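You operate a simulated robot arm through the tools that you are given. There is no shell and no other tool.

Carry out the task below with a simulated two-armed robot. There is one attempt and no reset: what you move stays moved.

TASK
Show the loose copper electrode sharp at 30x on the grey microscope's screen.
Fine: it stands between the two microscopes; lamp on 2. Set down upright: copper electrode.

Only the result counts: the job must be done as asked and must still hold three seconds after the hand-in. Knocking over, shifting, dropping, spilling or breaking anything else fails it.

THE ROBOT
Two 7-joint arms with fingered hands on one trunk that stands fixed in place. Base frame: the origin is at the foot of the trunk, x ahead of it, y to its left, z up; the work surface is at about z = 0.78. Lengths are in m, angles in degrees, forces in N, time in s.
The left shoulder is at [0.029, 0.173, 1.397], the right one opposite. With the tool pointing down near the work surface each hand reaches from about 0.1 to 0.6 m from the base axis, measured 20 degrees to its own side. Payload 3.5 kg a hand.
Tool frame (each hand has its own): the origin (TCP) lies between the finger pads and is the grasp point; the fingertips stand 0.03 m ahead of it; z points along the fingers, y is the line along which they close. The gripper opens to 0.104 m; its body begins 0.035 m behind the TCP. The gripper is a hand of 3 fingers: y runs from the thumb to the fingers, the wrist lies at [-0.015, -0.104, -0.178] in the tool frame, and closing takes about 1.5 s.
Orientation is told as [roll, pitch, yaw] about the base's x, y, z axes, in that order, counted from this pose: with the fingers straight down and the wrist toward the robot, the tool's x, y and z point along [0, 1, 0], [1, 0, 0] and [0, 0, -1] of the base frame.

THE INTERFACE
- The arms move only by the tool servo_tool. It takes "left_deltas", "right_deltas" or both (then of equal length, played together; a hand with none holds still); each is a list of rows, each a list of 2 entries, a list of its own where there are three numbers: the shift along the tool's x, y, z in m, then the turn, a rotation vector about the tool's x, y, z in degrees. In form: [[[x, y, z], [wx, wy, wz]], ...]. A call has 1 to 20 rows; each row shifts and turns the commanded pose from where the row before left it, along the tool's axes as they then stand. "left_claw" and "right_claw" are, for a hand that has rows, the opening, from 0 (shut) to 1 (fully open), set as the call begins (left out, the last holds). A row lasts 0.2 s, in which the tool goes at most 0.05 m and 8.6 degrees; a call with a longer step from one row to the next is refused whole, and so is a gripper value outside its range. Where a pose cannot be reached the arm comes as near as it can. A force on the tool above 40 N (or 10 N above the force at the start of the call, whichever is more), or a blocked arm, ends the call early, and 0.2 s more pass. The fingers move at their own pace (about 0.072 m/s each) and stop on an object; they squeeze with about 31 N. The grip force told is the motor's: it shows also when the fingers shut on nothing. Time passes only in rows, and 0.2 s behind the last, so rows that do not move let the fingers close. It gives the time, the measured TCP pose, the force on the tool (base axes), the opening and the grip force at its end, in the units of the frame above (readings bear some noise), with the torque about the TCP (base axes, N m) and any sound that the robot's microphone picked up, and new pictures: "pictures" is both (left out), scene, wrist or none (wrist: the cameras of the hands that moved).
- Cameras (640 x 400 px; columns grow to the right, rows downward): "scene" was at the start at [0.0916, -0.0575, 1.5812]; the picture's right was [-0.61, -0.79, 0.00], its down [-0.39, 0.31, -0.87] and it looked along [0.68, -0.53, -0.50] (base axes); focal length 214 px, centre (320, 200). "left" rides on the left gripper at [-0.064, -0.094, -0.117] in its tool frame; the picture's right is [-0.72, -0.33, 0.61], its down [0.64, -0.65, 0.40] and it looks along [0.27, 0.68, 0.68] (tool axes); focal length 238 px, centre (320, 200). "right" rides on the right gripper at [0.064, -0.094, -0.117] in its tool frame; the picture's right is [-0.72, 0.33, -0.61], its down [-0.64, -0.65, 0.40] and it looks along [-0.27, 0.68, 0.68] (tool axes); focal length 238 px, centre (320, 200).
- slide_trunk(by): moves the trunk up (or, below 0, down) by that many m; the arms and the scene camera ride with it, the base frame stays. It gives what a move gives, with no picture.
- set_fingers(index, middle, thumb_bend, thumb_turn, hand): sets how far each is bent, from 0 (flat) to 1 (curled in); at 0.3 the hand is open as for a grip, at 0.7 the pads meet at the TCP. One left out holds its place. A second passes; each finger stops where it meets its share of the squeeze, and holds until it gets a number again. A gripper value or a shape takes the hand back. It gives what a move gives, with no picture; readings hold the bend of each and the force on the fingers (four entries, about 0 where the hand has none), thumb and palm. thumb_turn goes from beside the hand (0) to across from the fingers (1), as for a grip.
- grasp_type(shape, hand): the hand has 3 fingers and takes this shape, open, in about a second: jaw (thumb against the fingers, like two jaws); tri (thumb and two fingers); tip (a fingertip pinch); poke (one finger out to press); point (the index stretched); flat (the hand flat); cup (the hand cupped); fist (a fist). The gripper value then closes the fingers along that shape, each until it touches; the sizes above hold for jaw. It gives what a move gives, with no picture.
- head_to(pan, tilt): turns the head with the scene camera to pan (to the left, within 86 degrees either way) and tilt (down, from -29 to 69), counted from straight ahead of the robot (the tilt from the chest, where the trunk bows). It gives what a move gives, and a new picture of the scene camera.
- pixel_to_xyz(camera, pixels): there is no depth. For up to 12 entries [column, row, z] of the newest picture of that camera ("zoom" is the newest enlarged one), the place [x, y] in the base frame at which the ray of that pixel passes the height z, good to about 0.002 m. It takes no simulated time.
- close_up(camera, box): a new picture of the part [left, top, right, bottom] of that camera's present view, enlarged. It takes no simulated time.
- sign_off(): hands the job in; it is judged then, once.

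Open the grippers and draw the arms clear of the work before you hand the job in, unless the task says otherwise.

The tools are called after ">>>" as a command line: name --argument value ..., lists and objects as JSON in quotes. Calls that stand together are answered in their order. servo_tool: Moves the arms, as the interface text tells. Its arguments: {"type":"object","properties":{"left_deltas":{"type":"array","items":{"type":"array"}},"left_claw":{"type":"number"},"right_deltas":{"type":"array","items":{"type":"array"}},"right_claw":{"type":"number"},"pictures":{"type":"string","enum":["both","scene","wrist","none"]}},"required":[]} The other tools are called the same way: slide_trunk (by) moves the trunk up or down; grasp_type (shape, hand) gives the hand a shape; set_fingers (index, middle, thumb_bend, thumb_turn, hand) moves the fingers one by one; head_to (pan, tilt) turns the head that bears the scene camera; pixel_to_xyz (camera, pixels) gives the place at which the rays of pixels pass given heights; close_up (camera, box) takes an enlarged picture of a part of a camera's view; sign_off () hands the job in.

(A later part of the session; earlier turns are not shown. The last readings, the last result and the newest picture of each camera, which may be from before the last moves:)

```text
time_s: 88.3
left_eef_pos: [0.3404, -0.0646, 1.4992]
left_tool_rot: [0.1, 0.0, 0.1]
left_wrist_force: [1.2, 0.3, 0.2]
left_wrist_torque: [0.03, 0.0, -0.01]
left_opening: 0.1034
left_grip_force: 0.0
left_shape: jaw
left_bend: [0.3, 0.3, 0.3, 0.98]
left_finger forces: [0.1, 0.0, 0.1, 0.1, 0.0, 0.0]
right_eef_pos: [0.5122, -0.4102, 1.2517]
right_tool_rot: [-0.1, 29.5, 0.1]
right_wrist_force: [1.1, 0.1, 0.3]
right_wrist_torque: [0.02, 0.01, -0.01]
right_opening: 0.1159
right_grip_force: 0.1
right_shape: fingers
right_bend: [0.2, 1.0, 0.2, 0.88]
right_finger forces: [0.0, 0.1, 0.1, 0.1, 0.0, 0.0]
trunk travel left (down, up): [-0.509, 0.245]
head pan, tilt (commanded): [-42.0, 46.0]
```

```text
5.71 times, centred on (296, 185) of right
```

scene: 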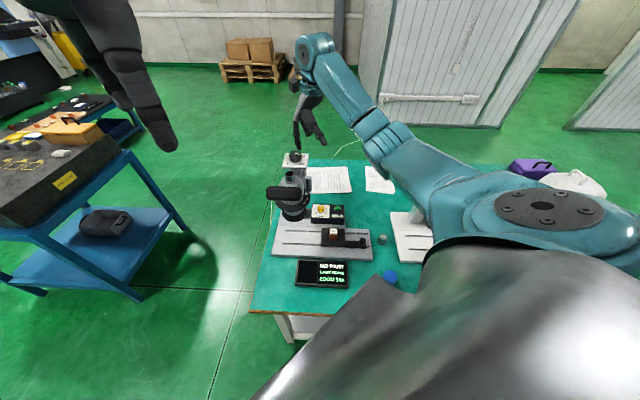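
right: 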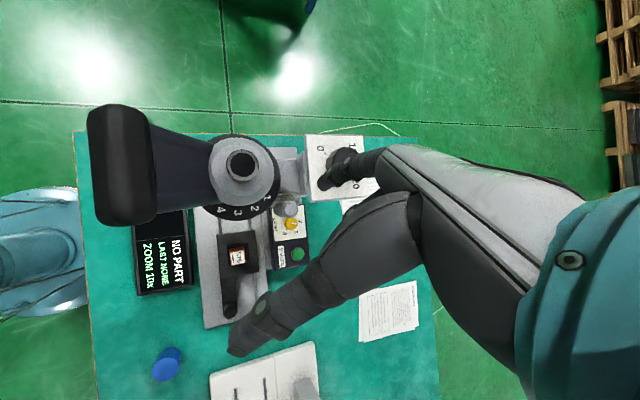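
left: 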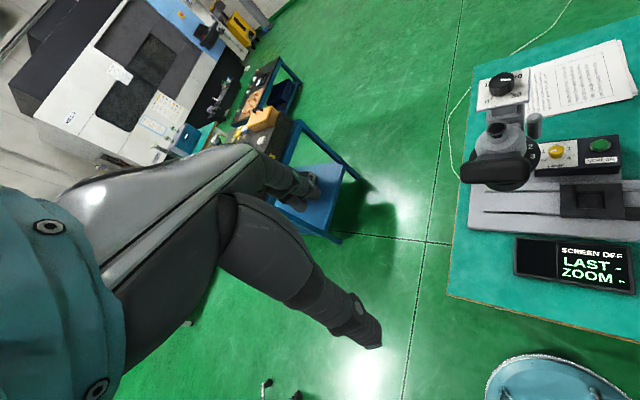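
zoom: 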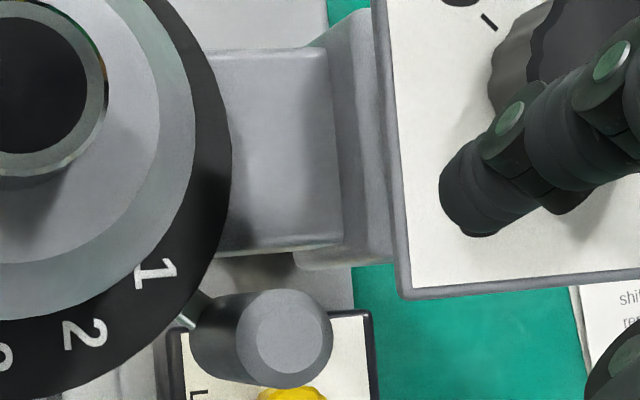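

The gap left of the peg is blocked by the carriage, so I will push the peg from behind with the fingertip reaching under the plate's edge: I move right/back and lean the hand 20° to the right.

>>> servo_tool --right_deltas '[[[-0.0417, -0.0117, 0.0066], [0, 0, 0]], [[-0.0417, -0.0117, 0.0066], [0, 0, 0]], [[0, 0, 0], [-4.71, 4.1, -2.32]], [[0, 0, 0], [-4.71, 4.1, -2.32]], [[0, 0, 0], [-4.71, 4.1, -2.32]], [[0, 0, 0], [0, 0, 0]]]'

>>> close_up --camera "scene" --box '[264, 90, 392, 190]'

>>> close_up --camera "right" --box '[200, 100, 440, 280]'

```text
time_s: 89.7
left_eef_pos: [0.3406, -0.066, 1.4979]
left_tool_rot: [0.1, 0.1, 0.1]
left_wrist_force: [0.8, 0.1, -1.2]
left_wrist_torque: [-0.01, 0.01, 0.0]
left_opening: 0.1038
left_grip_force: 0.1
left_shape: jaw
left_bend: [0.3, 0.3, 0.3, 0.98]
left_finger forces: [0.1, 0.0, 0.0, 0.1, 0.0, 0.0]
right_eef_pos: [0.4858, -0.4926, 1.251]
right_tool_rot: [14.5, 14.5, 5.8]
right_wrist_force: [0.0, -0.4, 0.0]
right_wrist_torque: [0.02, 0.0, -0.02]
right_opening: 0.1163
right_grip_force: 0.1
right_shape: fingers
right_bend: [0.2, 1.0, 0.2, 0.88]
right_finger forces: [0.0, 0.1, 0.1, 0.0, 0.0, 0.0]
trunk travel left (down, up): [-0.509, 0.245]
head pan, tilt (commanded): [-42.0, 46.0]
```

scene: 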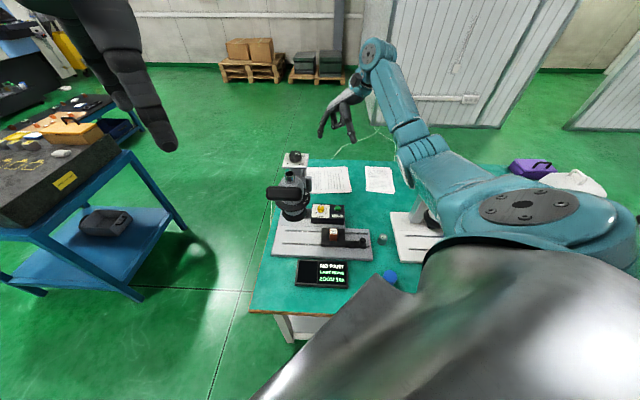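
right: 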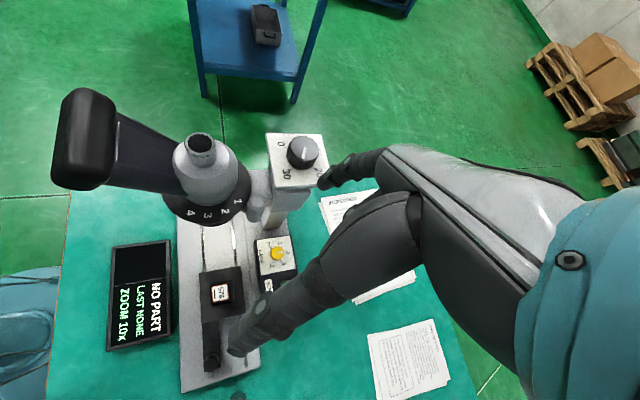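

```text
4.00 times, centred on (328, 140) of scene
```

zoom: 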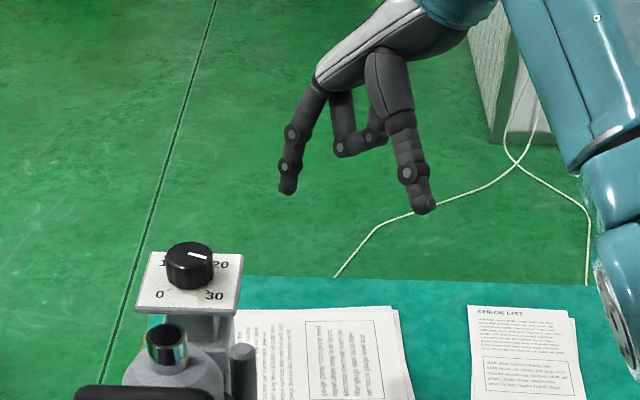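

```text
2.22 times, centred on (320, 190) of right
```

zoom: 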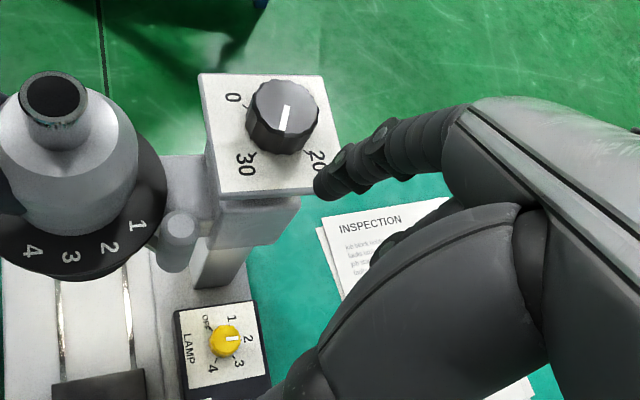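

I determine the fingertip position after leaning from both views.

>>> pixel_to_xyz --camera "zoom" --pixels '[[324, 188, 1.22], [324, 188, 1.2]]'

>>> close_up --camera "scene" --box '[300, 110, 348, 150]'

>>> pixel_to_xyz --camera "zoom" --pixels '[[268, 260, 1.22], [268, 260, 1.2]]'

```text
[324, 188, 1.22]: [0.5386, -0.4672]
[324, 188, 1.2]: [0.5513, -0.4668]
```

```text
10.00 times, centred on (324, 130) of scene
```

zoom: 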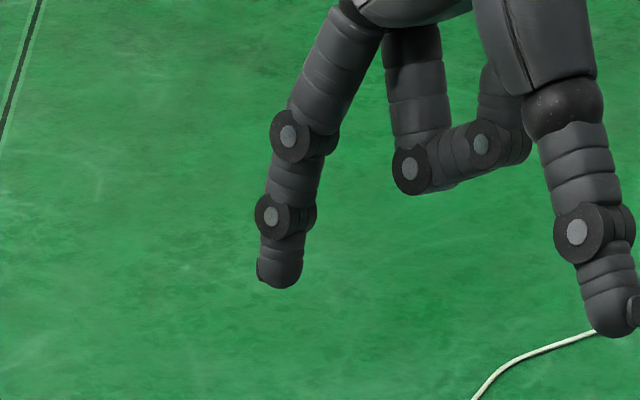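

```text
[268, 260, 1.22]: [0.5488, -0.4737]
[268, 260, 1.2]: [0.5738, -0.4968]
```

The tip is near (0.539,-0.468,1.222). I lower the trunk so the tip comes down to about z = 1.06, right-behind the peg.

>>> slide_trunk --by -0.12

>>> slide_trunk --by -0.04

>>> close_up --camera "scene" --box '[264, 90, 392, 190]'

>>> close_up --camera "right" --box '[160, 60, 400, 240]'

```text
time_s: 91.2
left_eef_pos: [0.34, -0.0655, 1.3782]
left_tool_rot: [0.0, 0.0, 0.1]
left_wrist_force: [-0.4, 0.3, 0.7]
left_wrist_torque: [0.0, -0.02, 0.06]
left_opening: 0.1039
left_grip_force: 0.1
left_shape: jaw
left_bend: [0.3, 0.3, 0.3, 0.98]
left_finger forces: [0.0, 0.0, 0.0, 0.0, 0.1, 0.0]
right_eef_pos: [0.4851, -0.4932, 1.1314]
right_tool_rot: [14.3, 14.6, 5.8]
right_wrist_force: [0.7, -0.7, -0.1]
right_wrist_torque: [0.02, 0.01, 0.0]
right_opening: 0.1161
right_grip_force: 0.0
right_shape: fingers
right_bend: [0.2, 1.0, 0.2, 0.88]
right_finger forces: [0.1, 0.0, 0.1, 0.2, 0.0, 0.1]
trunk travel left (down, up): [-0.389, 0.365]
head pan, tilt (commanded): [-42.0, 46.0]
```

```text
time_s: 92.0
left_eef_pos: [0.3396, -0.0648, 1.3375]
left_tool_rot: [0.0, 0.0, 0.0]
left_wrist_force: [-1.2, 0.4, 0.1]
left_wrist_torque: [-0.01, 0.02, -0.01]
left_opening: 0.1035
left_grip_force: 0.1
left_shape: jaw
left_bend: [0.3, 0.3, 0.3, 0.98]
left_finger forces: [0.0, 0.1, 0.1, 0.0, 0.0, 0.0]
right_eef_pos: [0.4844, -0.4933, 1.0911]
right_tool_rot: [14.4, 14.7, 5.8]
right_wrist_force: [0.2, -0.3, -0.3]
right_wrist_torque: [-0.02, -0.01, 0.0]
right_opening: 0.116
right_grip_force: 0.1
right_shape: fingers
right_bend: [0.2, 1.0, 0.2, 0.88]
right_finger forces: [0.0, 0.0, 0.0, 0.0, 0.0, 0.1]
trunk travel left (down, up): [-0.349, 0.405]
head pan, tilt (commanded): [-42.0, 46.0]
```

```text
4.00 times, centred on (328, 140) of scene
```

zoom: 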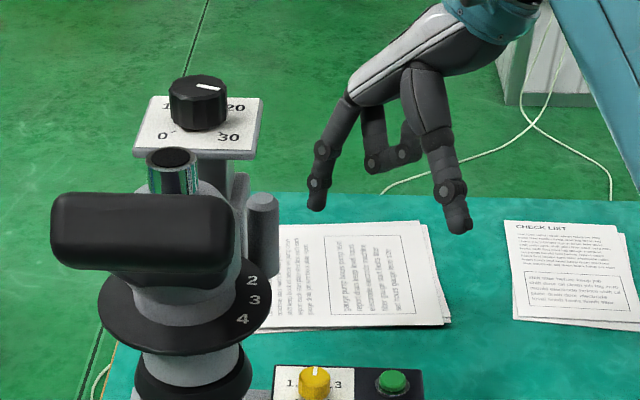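

```text
2.22 times, centred on (280, 150) of right
```

zoom: 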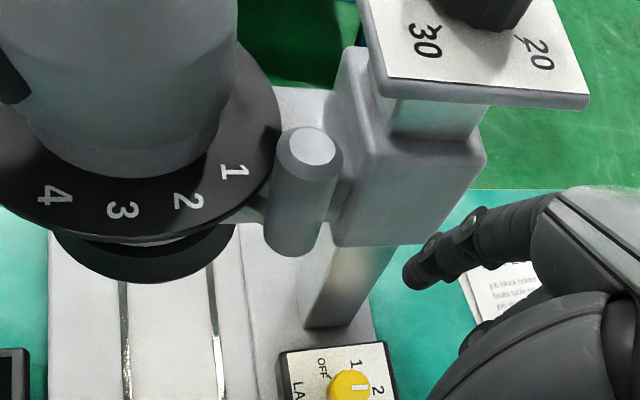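

I locate the fingertip again at this lower height.

>>> close_up --camera "right" --box '[250, 120, 378, 220]'

>>> pixel_to_xyz --camera "zoom" --pixels '[[320, 200, 1.06]]'

```text
4.00 times, centred on (314, 170) of right
```

zoom: 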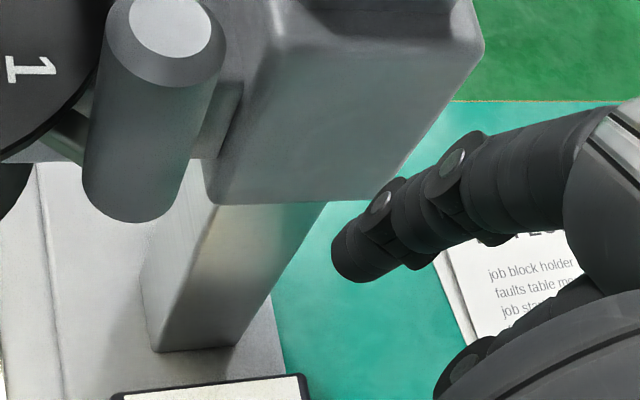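

```text
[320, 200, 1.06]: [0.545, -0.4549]
```

>>> pixel_to_xyz --camera "zoom" --pixels '[[352, 258, 1.07], [352, 258, 1.06], [352, 258, 1.05], [208, 205, 1.0], [480, 40, 1.08], [172, 30, 1.088], [130, 215, 1.02], [215, 190, 1.01]]'

>>> close_up --camera "scene" --box '[300, 120, 364, 160]'

>>> pixel_to_xyz --camera "zoom" --pixels '[[320, 200, 1.06]]'

```text
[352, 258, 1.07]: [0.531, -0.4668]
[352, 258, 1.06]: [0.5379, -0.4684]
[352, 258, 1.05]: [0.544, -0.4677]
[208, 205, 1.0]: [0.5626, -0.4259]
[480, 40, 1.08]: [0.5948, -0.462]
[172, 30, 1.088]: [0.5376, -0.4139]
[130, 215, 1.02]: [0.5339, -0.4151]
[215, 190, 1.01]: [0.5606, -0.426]
```

```text
10.00 times, centred on (332, 140) of scene
```

zoom: 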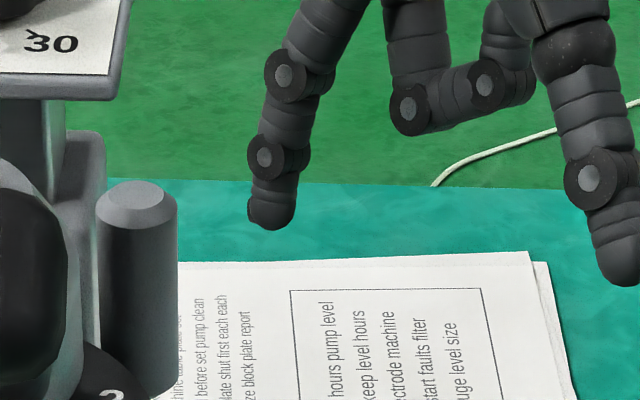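

```text
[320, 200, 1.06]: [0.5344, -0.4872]
```

>>> pixel_to_xyz --camera "zoom" --pixels '[[272, 212, 1.08], [272, 212, 1.07], [272, 212, 1.06], [272, 212, 1.05], [137, 195, 1.088], [105, 140, 1.09], [105, 100, 1.11]]'

```text
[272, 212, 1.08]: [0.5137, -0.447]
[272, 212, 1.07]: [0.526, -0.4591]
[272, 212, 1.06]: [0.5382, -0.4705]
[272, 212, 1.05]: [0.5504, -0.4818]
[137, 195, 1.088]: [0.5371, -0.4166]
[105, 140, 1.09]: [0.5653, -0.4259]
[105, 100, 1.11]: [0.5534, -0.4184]
```

The tip is at (0.538,-0.4695,1.06) and the peg at (0.537,-0.414); both cameras agree. I move the tip toward the back of the peg in two steps, checking in between.

>>> servo_tool --right_deltas '[[[0.0143, 0.0052, 0.0023], [0, 0, 0]], [[0.0142, 0.0052, 0.0022], [0, 0, 0]], [[0, 0, 0], [0, 0, 0]]]' --pictures "none"

>>> close_up --camera "scene" --box '[284, 110, 364, 170]'

>>> close_up --camera "right" --box '[250, 120, 378, 220]'

```text
time_s: 92.8
left_eef_pos: [0.3405, -0.0639, 1.3379]
left_tool_rot: [0.0, 0.0, 0.1]
left_wrist_force: [0.2, -0.5, -0.9]
left_wrist_torque: [0.01, 0.03, -0.01]
left_opening: 0.1034
left_grip_force: 0.0
left_shape: jaw
left_bend: [0.3, 0.3, 0.3, 0.98]
left_finger forces: [0.0, 0.0, 0.0, 0.0, 0.0, 0.0]
right_eef_pos: [0.4931, -0.4616, 1.0902]
right_tool_rot: [14.4, 14.5, 5.8]
right_wrist_force: [0.1, 0.8, -0.3]
right_wrist_torque: [-0.03, -0.02, -0.01]
right_opening: 0.1162
right_grip_force: 0.1
right_shape: fingers
right_bend: [0.2, 1.0, 0.2, 0.88]
right_finger forces: [0.0, 0.0, 0.0, 0.1, 0.0, 0.1]
trunk travel left (down, up): [-0.349, 0.405]
head pan, tilt (commanded): [-42.0, 46.0]
```

```text
6.67 times, centred on (324, 140) of scene
```

zoom: 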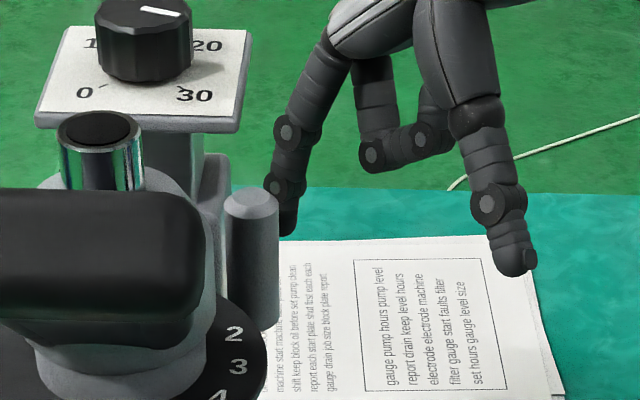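

```text
4.00 times, centred on (314, 170) of right
```

zoom: 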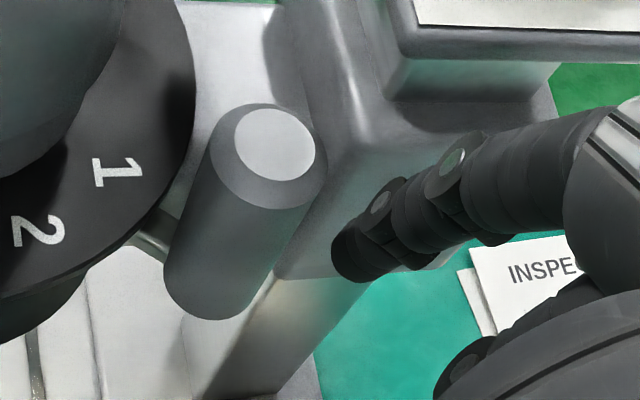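

The fingertip is just behind the peg's right side with the carriage clear. I slide it left behind the peg in small steps.

>>> servo_tool --right_deltas '[[[0.0066, 0.0042, 0.0006], [0, 0, 0]], [[0.0066, 0.0042, 0.0005], [0, 0, 0]], [[0, 0, 0], [0, 0, 0]]]' --pictures "none"

>>> close_up --camera "scene" --box '[284, 110, 364, 170]'

>>> close_up --camera "right" --box '[250, 120, 378, 220]'

```text
time_s: 93.7
left_eef_pos: [0.3406, -0.0656, 1.3385]
left_tool_rot: [0.0, 0.0, 0.1]
left_wrist_force: [0.0, -1.1, 0.5]
left_wrist_torque: [-0.02, 0.01, 0.02]
left_opening: 0.1038
left_grip_force: 0.0
left_shape: jaw
left_bend: [0.3, 0.3, 0.3, 0.98]
left_finger forces: [0.0, 0.1, 0.1, 0.0, 0.1, 0.0]
right_eef_pos: [0.5008, -0.4478, 1.0921]
right_tool_rot: [14.3, 14.6, 5.8]
right_wrist_force: [0.2, -0.4, -0.2]
right_wrist_torque: [0.04, 0.01, 0.02]
right_opening: 0.116
right_grip_force: 0.0
right_shape: fingers
right_bend: [0.2, 1.0, 0.2, 0.88]
right_finger forces: [0.0, 0.0, 0.0, 0.0, 0.1, 0.0]
trunk travel left (down, up): [-0.349, 0.405]
head pan, tilt (commanded): [-42.0, 46.0]
```

```text
6.67 times, centred on (324, 140) of scene
```

zoom: 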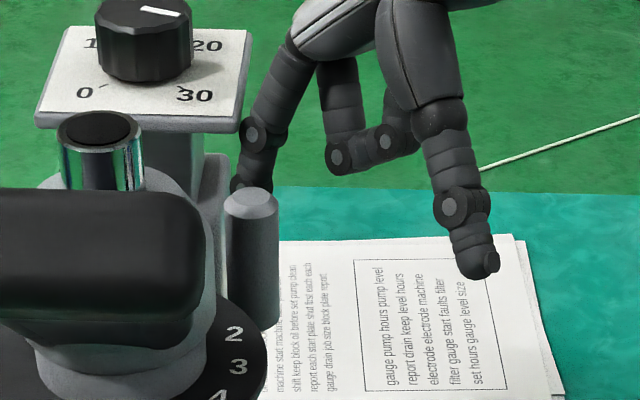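

```text
4.00 times, centred on (314, 170) of right
```

zoom: 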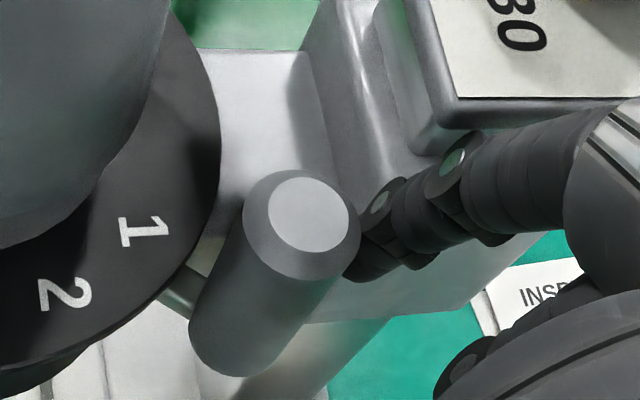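

The finger is behind the peg, about to touch. I push the first stretch along the arc and read the force and the screen.

>>> servo_tool --right_deltas '[[[0.0027, -0.0051, 0.002], [0, 0, 0]], [[0.0027, -0.0051, 0.002], [0, 0, 0]], [[0.0026, -0.005, 0.002], [0, 0, 0]], [[0, 0, 0], [0, 0, 0]]]' --pictures "none"

>>> close_up --camera "scene" --box '[284, 110, 364, 170]'

>>> close_up --camera "right" --box '[250, 120, 378, 220]'

```text
time_s: 94.7
left_eef_pos: [0.3411, -0.0654, 1.3379]
left_tool_rot: [0.0, 0.1, 0.0]
left_wrist_force: [-0.3, -0.5, 0.5]
left_wrist_torque: [-0.02, 0.0, 0.02]
left_opening: 0.1035
left_grip_force: 0.1
left_shape: jaw
left_bend: [0.3, 0.3, 0.3, 0.98]
left_finger forces: [0.0, 0.0, 0.0, 0.0, 0.0, 0.0]
right_eef_pos: [0.4839, -0.4401, 1.0917]
right_tool_rot: [14.3, 14.7, 5.8]
right_wrist_force: [0.7, 0.3, 0.2]
right_wrist_torque: [0.0, -0.01, 0.0]
right_opening: 0.117
right_grip_force: 0.3
right_shape: fingers
right_bend: [0.19, 1.0, 0.2, 0.88]
right_finger forces: [0.3, 0.1, 0.0, 0.0, 0.0, 0.0]
trunk travel left (down, up): [-0.349, 0.405]
head pan, tilt (commanded): [-42.0, 46.0]
```

```text
6.67 times, centred on (324, 140) of scene
```

zoom: 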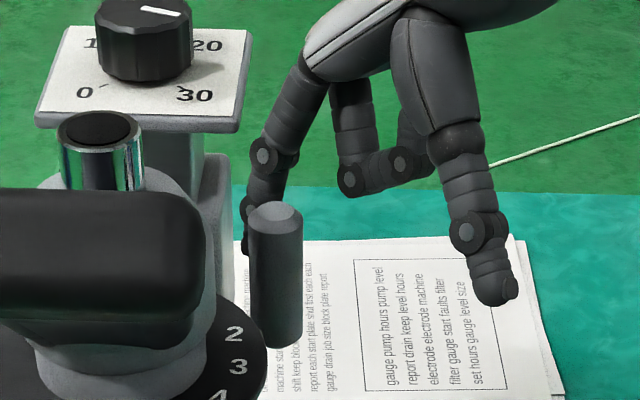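

```text
4.00 times, centred on (314, 170) of right
```

zoom: 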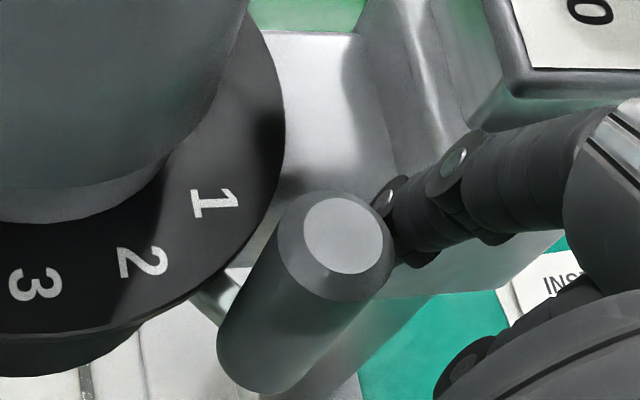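

The peg moves easily with the finger. I continue along the arc toward "2".

>>> servo_tool --right_deltas '[[[0.0001, -0.0072, 0.002], [0, 0, 0]], [[0.0001, -0.0072, 0.002], [0, 0, 0]], [[0.0001, -0.0072, 0.0019], [0, 0, 0]], [[0, 0, 0], [0, 0, 0]]]' --pictures "none"

>>> close_up --camera "scene" --box '[284, 110, 364, 170]'

>>> close_up --camera "right" --box '[250, 120, 378, 220]'

>>> close_up --camera "scene" --box '[284, 220, 380, 290]'

```text
time_s: 95.7
left_eef_pos: [0.3397, -0.0643, 1.3377]
left_tool_rot: [0.0, 0.1, 0.2]
left_wrist_force: [-0.2, 0.1, 0.3]
left_wrist_torque: [0.03, 0.04, -0.03]
left_opening: 0.1035
left_grip_force: 0.0
left_shape: jaw
left_bend: [0.3, 0.3, 0.3, 0.98]
left_finger forces: [0.0, 0.1, 0.0, 0.0, 0.0, 0.0]
right_eef_pos: [0.4612, -0.442, 1.0889]
right_tool_rot: [14.3, 14.6, 5.8]
right_wrist_force: [-0.5, 0.1, 0.1]
right_wrist_torque: [-0.04, 0.01, 0.0]
right_opening: 0.1165
right_grip_force: 0.1
right_shape: fingers
right_bend: [0.2, 1.0, 0.2, 0.88]
right_finger forces: [0.0, 0.0, 0.1, 0.0, 0.1, 0.1]
trunk travel left (down, up): [-0.349, 0.405]
head pan, tilt (commanded): [-42.0, 46.0]
```

```text
6.67 times, centred on (324, 140) of scene
```

zoom: 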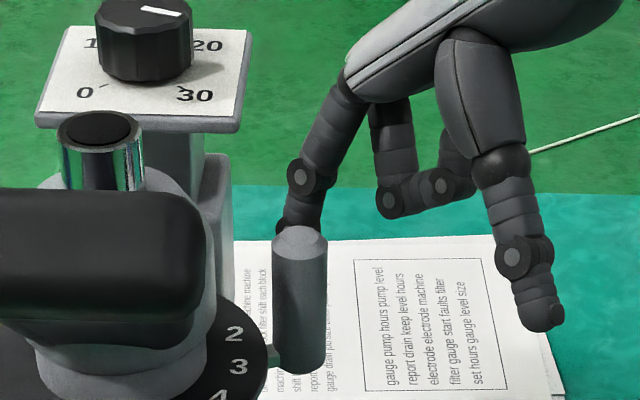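

```text
4.00 times, centred on (314, 170) of right
```

zoom: 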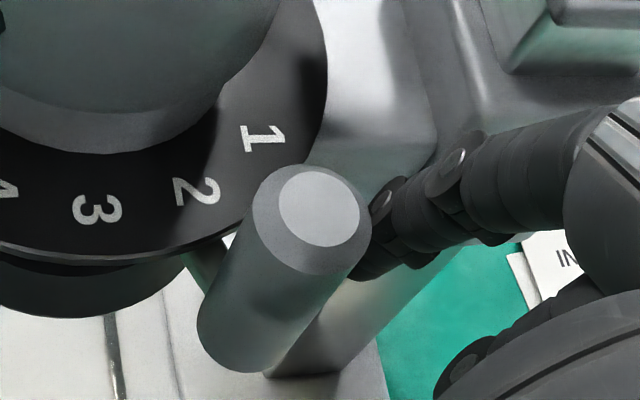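

```text
5.71 times, centred on (332, 255) of scene
```

zoom: 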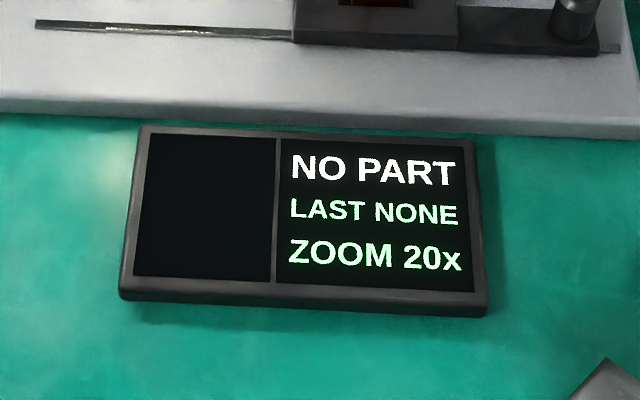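

The screen reads 20x. I continue on the arc toward "3".

>>> servo_tool --right_deltas '[[[0.0025, -0.0066, 0.0017], [0, 0, 0]], [[0.0025, -0.0066, 0.0017], [0, 0, 0]], [[0.0024, -0.0065, 0.0017], [0, 0, 0]], [[0, 0, 0], [0, 0, 0]]]' --pictures "none"

>>> close_up --camera "right" --box '[250, 120, 378, 220]'

>>> close_up --camera "scene" --box '[284, 220, 380, 290]'

```text
time_s: 96.7
left_eef_pos: [0.3395, -0.0658, 1.3371]
left_tool_rot: [0.0, -0.1, 0.0]
left_wrist_force: [0.1, -0.5, 0.1]
left_wrist_torque: [0.01, -0.01, -0.01]
left_opening: 0.1035
left_grip_force: 0.0
left_shape: jaw
left_bend: [0.3, 0.3, 0.3, 0.98]
left_finger forces: [0.0, 0.0, 0.0, 0.0, 0.0, 0.1]
right_eef_pos: [0.4412, -0.4328, 1.0919]
right_tool_rot: [14.5, 14.6, 5.8]
right_wrist_force: [0.3, 0.0, 0.2]
right_wrist_torque: [-0.01, 0.05, -0.05]
right_opening: 0.1172
right_grip_force: 0.3
right_shape: fingers
right_bend: [0.19, 1.0, 0.2, 0.88]
right_finger forces: [0.6, 0.0, 0.0, 0.0, 0.0, 0.1]
trunk travel left (down, up): [-0.349, 0.405]
head pan, tilt (commanded): [-42.0, 46.0]
```

```text
4.00 times, centred on (314, 170) of right
```

zoom: 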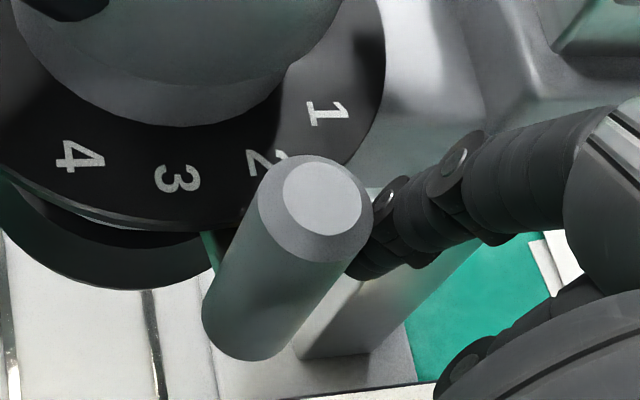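

```text
5.71 times, centred on (332, 255) of scene
```

zoom: 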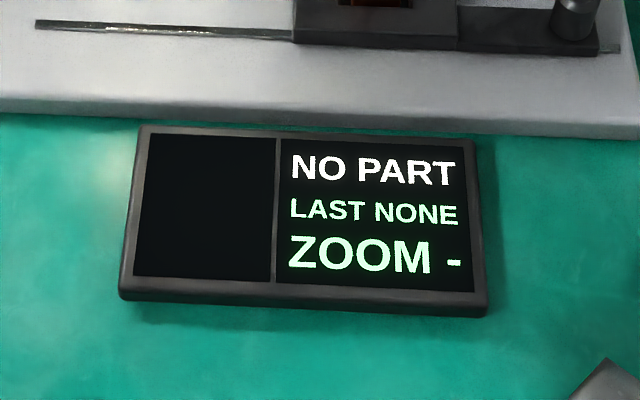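

Between positions now ("ZOOM -"). I continue in smaller steps.

>>> servo_tool --right_deltas '[[[0.0036, -0.006, 0.0025], [0, 0, 0]], [[0.0036, -0.006, 0.0025], [0, 0, 0]], [[0, 0, 0], [0, 0, 0]]]' --pictures "none"

>>> close_up --camera "right" --box '[250, 120, 378, 220]'

>>> close_up --camera "scene" --box '[284, 220, 380, 290]'

```text
time_s: 97.5
left_eef_pos: [0.3395, -0.0655, 1.3379]
left_tool_rot: [-0.1, 0.0, 0.1]
left_wrist_force: [1.1, 0.1, -0.9]
left_wrist_torque: [0.03, 0.01, -0.01]
left_opening: 0.1036
left_grip_force: 0.1
left_shape: jaw
left_bend: [0.3, 0.3, 0.3, 0.98]
left_finger forces: [0.1, 0.1, 0.0, 0.0, 0.0, 0.1]
right_eef_pos: [0.4284, -0.428, 1.0931]
right_tool_rot: [14.4, 14.6, 5.7]
right_wrist_force: [0.3, 0.7, -0.4]
right_wrist_torque: [-0.01, 0.01, 0.01]
right_opening: 0.1166
right_grip_force: 0.1
right_shape: fingers
right_bend: [0.2, 1.0, 0.2, 0.88]
right_finger forces: [0.1, 0.0, 0.0, 0.1, 0.1, 0.1]
trunk travel left (down, up): [-0.349, 0.405]
head pan, tilt (commanded): [-42.0, 46.0]
```

```text
4.00 times, centred on (314, 170) of right
```

zoom: 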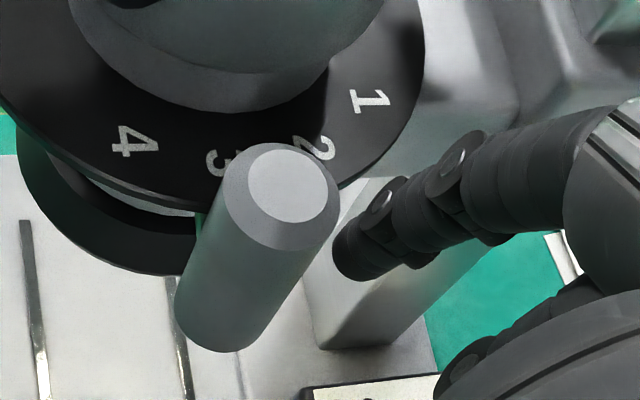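

```text
5.71 times, centred on (332, 255) of scene
```

zoom: 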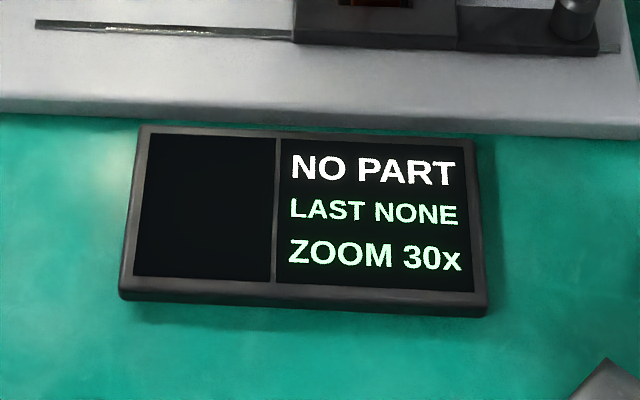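

The screen now reads ZOOM 30x; the lever snapped to 3. I withdraw the finger to the right, then up.

>>> servo_tool --right_deltas '[[[-0.0337, -0.0237, -0.0023], [0, 0, 0]], [[0.0097, -0.0101, -0.0375], [0, 0, 0]], [[0.0097, -0.0101, -0.0375], [0, 0, 0]], [[0, 0, 0], [0, 0, 0]]]'

>>> close_up --camera "scene" --box '[264, 120, 392, 200]'

```text
time_s: 98.5
left_eef_pos: [0.3409, -0.0654, 1.3382]
left_tool_rot: [0.0, 0.0, 0.1]
left_wrist_force: [0.3, 1.1, -0.1]
left_wrist_torque: [0.0, 0.04, 0.03]
left_opening: 0.1037
left_grip_force: 0.1
left_shape: jaw
left_bend: [0.3, 0.3, 0.3, 0.98]
left_finger forces: [0.0, 0.0, 0.0, 0.0, 0.0, 0.1]
right_eef_pos: [0.4042, -0.4629, 1.1736]
right_tool_rot: [14.5, 14.7, 5.8]
right_wrist_force: [0.1, -0.1, 0.4]
right_wrist_torque: [-0.03, 0.02, 0.06]
right_opening: 0.1166
right_grip_force: 0.1
right_shape: fingers
right_bend: [0.2, 1.0, 0.2, 0.88]
right_finger forces: [0.0, 0.1, 0.0, 0.1, 0.0, 0.0]
trunk travel left (down, up): [-0.349, 0.405]
head pan, tilt (commanded): [-42.0, 46.0]
```

scene: 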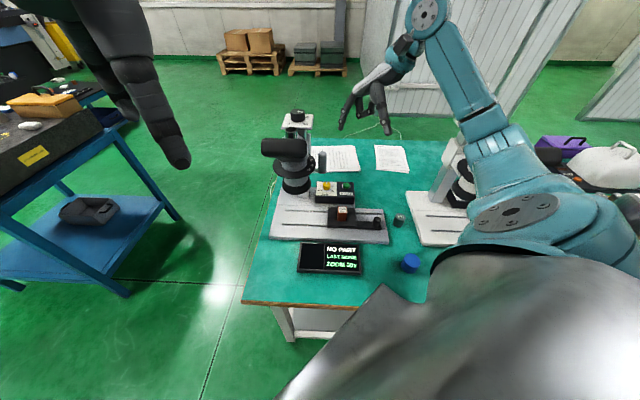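
right: 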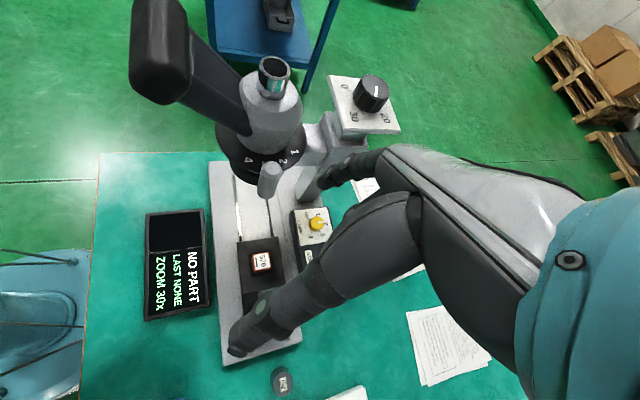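

```text
5.00 times, centred on (328, 160) of scene
```

zoom: 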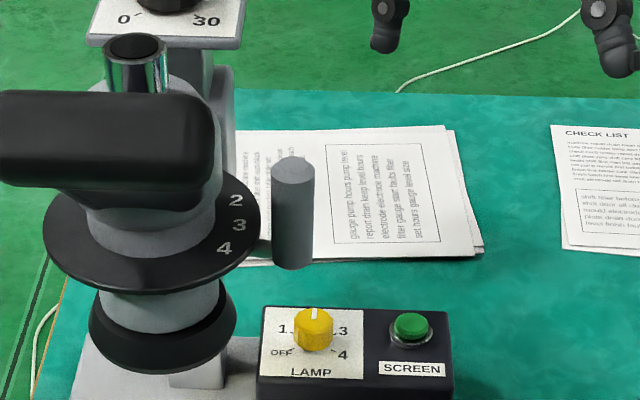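

Lever at 3, lamp at 2. Next the stage: I straighten the hand (undo lean and tilt), return to the jaw shape and move over the stage's handle.

>>> servo_tool --right_deltas '[[[0.005, -0.005, -0.0187], [4.71, -4.1, 2.32]], [[0, 0, 0], [4.71, -4.1, 2.32]], [[0, 0, 0], [4.71, -4.1, 2.32]], [[0, 0, 0], [-7.4, 0, 0]], [[0, 0, 0], [-7.4, 0, 0]], [[0, 0, 0], [-7.4, 0, 0]], [[0, 0, 0], [-7.4, 0, 0]], [[0, 0, 0], [0, 0, 0]]]' --pictures "none"

>>> grasp_type --hand "right" --shape "jaw"

>>> close_up --camera "scene" --box '[320, 190, 400, 250]'

>>> pixel_to_xyz --camera "zoom" --pixels '[[320, 200, 0.86]]'

```text
time_s: 100.2
left_eef_pos: [0.3406, -0.0656, 1.3374]
left_tool_rot: [0.1, 0.0, 0.1]
left_wrist_force: [0.2, -0.4, -0.1]
left_wrist_torque: [-0.01, -0.01, -0.04]
left_opening: 0.1035
left_grip_force: 0.1
left_shape: jaw
left_bend: [0.3, 0.3, 0.3, 0.98]
left_finger forces: [0.0, 0.0, 0.0, 0.0, 0.0, 0.0]
right_eef_pos: [0.4055, -0.4631, 1.1908]
right_tool_rot: [-0.1, 0.1, 0.3]
right_wrist_force: [-0.6, -0.3, 0.0]
right_wrist_torque: [-0.04, 0.0, -0.03]
right_opening: 0.1163
right_grip_force: 0.1
right_shape: fingers
right_bend: [0.2, 1.0, 0.2, 0.88]
right_finger forces: [0.0, 0.1, 0.1, 0.1, 0.1, 0.0]
trunk travel left (down, up): [-0.349, 0.405]
head pan, tilt (commanded): [-42.0, 46.0]
```

```text
time_s: 101.2
left_eef_pos: [0.341, -0.0654, 1.3377]
left_tool_rot: [0.1, 0.0, 0.1]
left_wrist_force: [0.1, 0.5, 0.5]
left_wrist_torque: [-0.02, 0.01, -0.01]
left_opening: 0.1036
left_grip_force: 0.0
left_shape: jaw
left_bend: [0.3, 0.3, 0.3, 0.98]
left_finger forces: [0.0, 0.0, 0.0, 0.0, 0.0, 0.0]
right_eef_pos: [0.4052, -0.4634, 1.1918]
right_tool_rot: [-0.1, -0.1, 0.3]
right_wrist_force: [0.0, -0.8, -0.1]
right_wrist_torque: [0.0, 0.01, 0.01]
right_opening: 0.1038
right_grip_force: 0.0
right_shape: jaw
right_bend: [0.3, 0.3, 0.3, 0.97]
right_finger forces: [0.1, 0.0, 0.0, 0.0, 0.0, 0.0]
trunk travel left (down, up): [-0.349, 0.405]
head pan, tilt (commanded): [-42.0, 46.0]
```

```text
6.67 times, centred on (360, 220) of scene
```

zoom: 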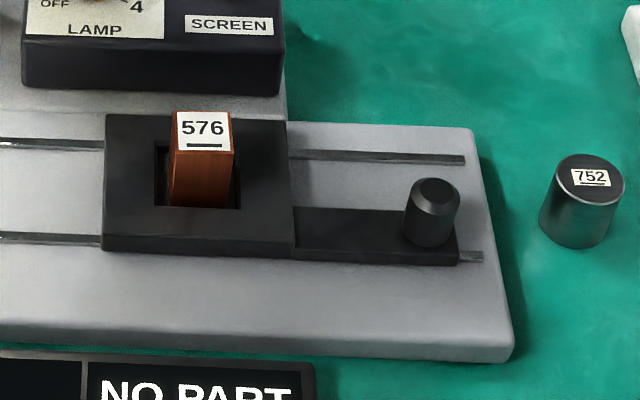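

```text
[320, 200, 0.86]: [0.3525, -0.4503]
```

>>> pixel_to_xyz --camera "zoom" --pixels '[[437, 187, 0.855], [437, 187, 0.86], [437, 187, 0.865], [430, 235, 0.82], [405, 235, 0.82], [455, 235, 0.82], [460, 262, 0.81], [202, 130, 0.858]]'

>>> servo_tool --right_deltas '[[[-0.015, -0.03, 0.03], [0, 0, 0]], [[-0.015, -0.03, 0.03], [0, 0, 0]], [[0, -0.03, 0.03], [0, 0, 0]], [[0, 0, 0.03], [0, 0, 0]], [[0, 0, 0], [0, 0, 0]]]' --right_claw 0.6

>>> close_up --camera "right" --box '[160, 120, 400, 300]'

```text
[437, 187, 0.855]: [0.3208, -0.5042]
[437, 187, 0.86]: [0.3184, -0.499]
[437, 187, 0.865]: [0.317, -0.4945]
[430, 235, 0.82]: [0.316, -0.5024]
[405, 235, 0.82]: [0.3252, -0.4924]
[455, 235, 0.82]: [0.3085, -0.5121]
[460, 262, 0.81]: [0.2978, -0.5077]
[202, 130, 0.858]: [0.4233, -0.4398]
```

```text
time_s: 102.3
left_eef_pos: [0.3398, -0.0644, 1.3385]
left_tool_rot: [0.0, -0.1, 0.1]
left_wrist_force: [-0.4, 0.2, 0.0]
left_wrist_torque: [0.03, -0.02, -0.01]
left_opening: 0.1034
left_grip_force: 0.0
left_shape: jaw
left_bend: [0.3, 0.3, 0.3, 0.98]
left_finger forces: [0.0, 0.1, 0.0, 0.0, 0.0, 0.0]
right_eef_pos: [0.3153, -0.4943, 1.0714]
right_tool_rot: [0.0, -0.1, 0.3]
right_wrist_force: [0.0, 0.1, 0.4]
right_wrist_torque: [0.02, -0.02, 0.0]
right_opening: 0.0628
right_grip_force: 0.0
right_shape: jaw
right_bend: [0.29, 0.41, 0.64, 1.0]
right_finger forces: [0.0, 0.1, 0.0, 0.0, 0.0, 0.0]
trunk travel left (down, up): [-0.349, 0.405]
head pan, tilt (commanded): [-42.0, 46.0]
```

scene: 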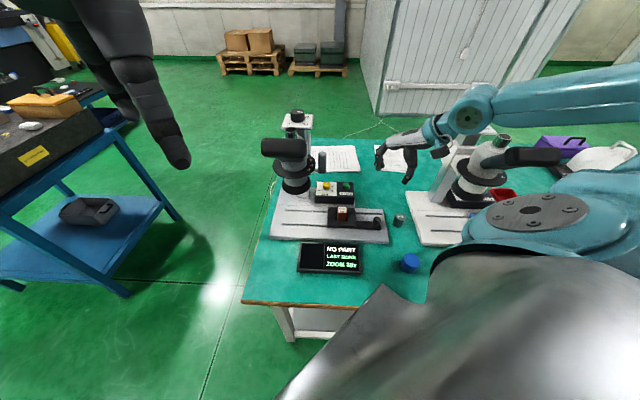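
right: 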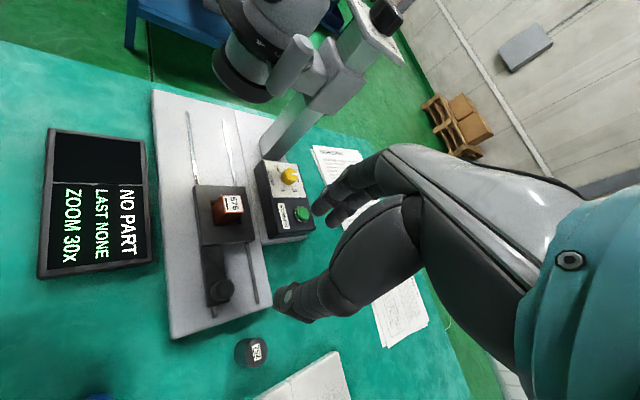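

```text
2.22 times, centred on (280, 210) of right
```

zoom: 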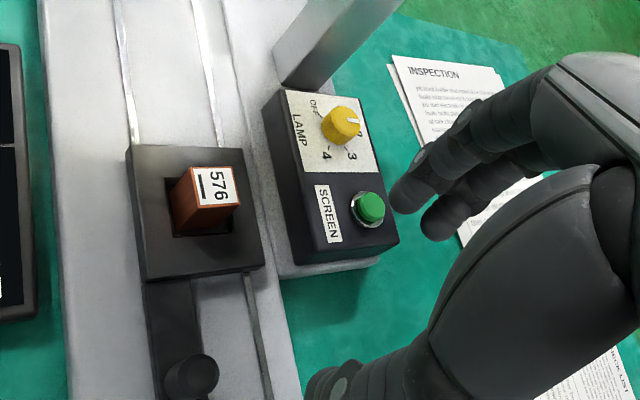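

The forearm now stretches toward the white microscope side; I check how close it is before lowering further.

>>> pixel_to_xyz --camera "scene" --pixels '[[470, 105, 1.25], [520, 105, 1.25], [520, 105, 1.3], [560, 100, 1.25], [560, 100, 1.3], [620, 95, 1.3], [620, 95, 1.35]]'

>>> head_to --pan -58 --tilt 35

```text
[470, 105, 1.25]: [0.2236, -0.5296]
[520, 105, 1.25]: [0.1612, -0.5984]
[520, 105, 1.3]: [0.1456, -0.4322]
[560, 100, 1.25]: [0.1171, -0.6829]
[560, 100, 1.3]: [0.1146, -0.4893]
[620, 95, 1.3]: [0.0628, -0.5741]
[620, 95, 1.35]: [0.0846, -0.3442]
```

```text
time_s: 103.1
left_eef_pos: [0.3405, -0.065, 1.3381]
left_tool_rot: [0.0, 0.0, 0.1]
left_wrist_force: [-0.1, 0.3, 0.0]
left_wrist_torque: [0.01, 0.0, 0.02]
left_opening: 0.1035
left_grip_force: 0.0
left_shape: jaw
left_bend: [0.3, 0.3, 0.3, 0.98]
left_finger forces: [0.0, 0.0, 0.0, 0.0, 0.1, 0.1]
right_eef_pos: [0.317, -0.4948, 1.0713]
right_tool_rot: [-0.1, -0.1, 0.3]
right_wrist_force: [-0.2, 0.9, 0.4]
right_wrist_torque: [0.04, -0.01, -0.05]
right_opening: 0.063
right_grip_force: 0.1
right_shape: jaw
right_bend: [0.29, 0.41, 0.64, 1.0]
right_finger forces: [0.0, 0.1, 0.1, 0.1, 0.1, 0.0]
trunk travel left (down, up): [-0.349, 0.405]
head pan, tilt (commanded): [-58.0, 35.0]
```

scene: 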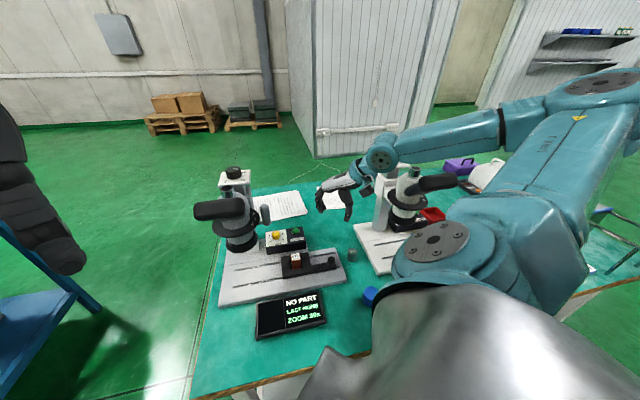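

The forearm passes over the white microscope, so I must straighten the arm: I raise the trunk by 0.21 and then lower the hand with the arm.

>>> slide_trunk --by 0.21

>>> servo_tool --right_deltas '[[[0, 0, 0.04], [0, 0, 0]], [[0, 0, 0.04], [0, 0, 0]], [[0, 0, 0.04], [0, 0, 0]], [[0, 0, 0.04], [0, 0, 0]], [[0, 0, 0.04], [0, 0, 0]], [[0, 0, 0], [0, 0, 0]]]'

```text
time_s: 105.4
left_eef_pos: [0.3409, -0.067, 1.5485]
left_tool_rot: [0.0, 0.0, 0.0]
left_wrist_force: [-0.4, 0.3, 0.0]
left_wrist_torque: [0.05, 0.02, -0.02]
left_opening: 0.1035
left_grip_force: 0.1
left_shape: jaw
left_bend: [0.3, 0.3, 0.3, 0.98]
left_finger forces: [0.1, 0.1, 0.1, 0.0, 0.0, 0.1]
right_eef_pos: [0.3174, -0.4925, 1.2823]
right_tool_rot: [-0.2, -0.2, 0.3]
right_wrist_force: [-0.1, 0.5, 0.7]
right_wrist_torque: [0.01, 0.01, -0.02]
right_opening: 0.0626
right_grip_force: 0.0
right_shape: jaw
right_bend: [0.29, 0.41, 0.64, 1.0]
right_finger forces: [0.0, 0.0, 0.0, 0.0, 0.1, 0.0]
trunk travel left (down, up): [-0.559, 0.195]
head pan, tilt (commanded): [-58.0, 35.0]
```

```text
time_s: 106.8
left_eef_pos: [0.3403, -0.065, 1.548]
left_tool_rot: [0.1, 0.0, 0.1]
left_wrist_force: [0.3, -0.2, -0.3]
left_wrist_torque: [-0.01, 0.02, 0.03]
left_opening: 0.1035
left_grip_force: 0.0
left_shape: jaw
left_bend: [0.3, 0.3, 0.3, 0.98]
left_finger forces: [0.1, 0.1, 0.0, 0.0, 0.1, 0.0]
right_eef_pos: [0.3179, -0.4916, 1.0821]
right_tool_rot: [-0.2, -0.1, 0.3]
right_wrist_force: [-0.6, -0.3, 0.6]
right_wrist_torque: [0.0, 0.02, 0.02]
right_opening: 0.0626
right_grip_force: 0.0
right_shape: jaw
right_bend: [0.29, 0.41, 0.64, 1.0]
right_finger forces: [0.0, 0.0, 0.0, 0.1, 0.0, 0.0]
trunk travel left (down, up): [-0.559, 0.195]
head pan, tilt (commanded): [-58.0, 35.0]
```

scene: 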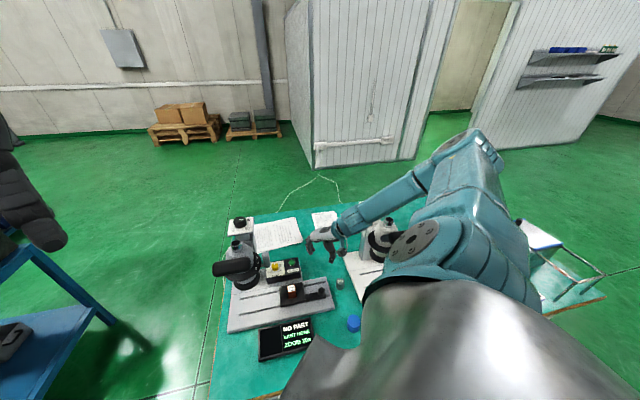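
right: 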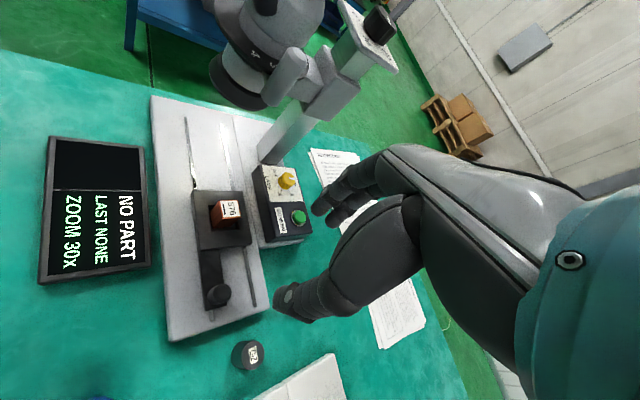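

I compute the elbow location from its image position to judge clearance.

>>> pixel_to_xyz --camera "scene" --pixels '[[455, 165, 1.3], [455, 165, 1.35], [455, 165, 1.4], [455, 165, 1.45], [400, 195, 1.25], [400, 195, 1.3], [400, 195, 1.35], [352, 222, 1.26]]'

>>> close_up --camera "scene" --box '[290, 130, 514, 270]'

```text
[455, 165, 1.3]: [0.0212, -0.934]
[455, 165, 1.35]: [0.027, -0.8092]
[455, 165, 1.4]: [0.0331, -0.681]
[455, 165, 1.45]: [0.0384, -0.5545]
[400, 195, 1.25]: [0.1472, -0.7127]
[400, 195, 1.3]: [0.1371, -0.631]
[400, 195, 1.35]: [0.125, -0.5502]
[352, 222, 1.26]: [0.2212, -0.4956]
```

```text
2.86 times, centred on (402, 200) of scene
```

zoom: 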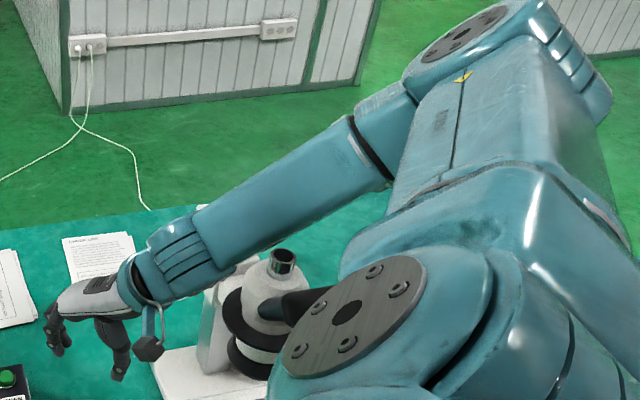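

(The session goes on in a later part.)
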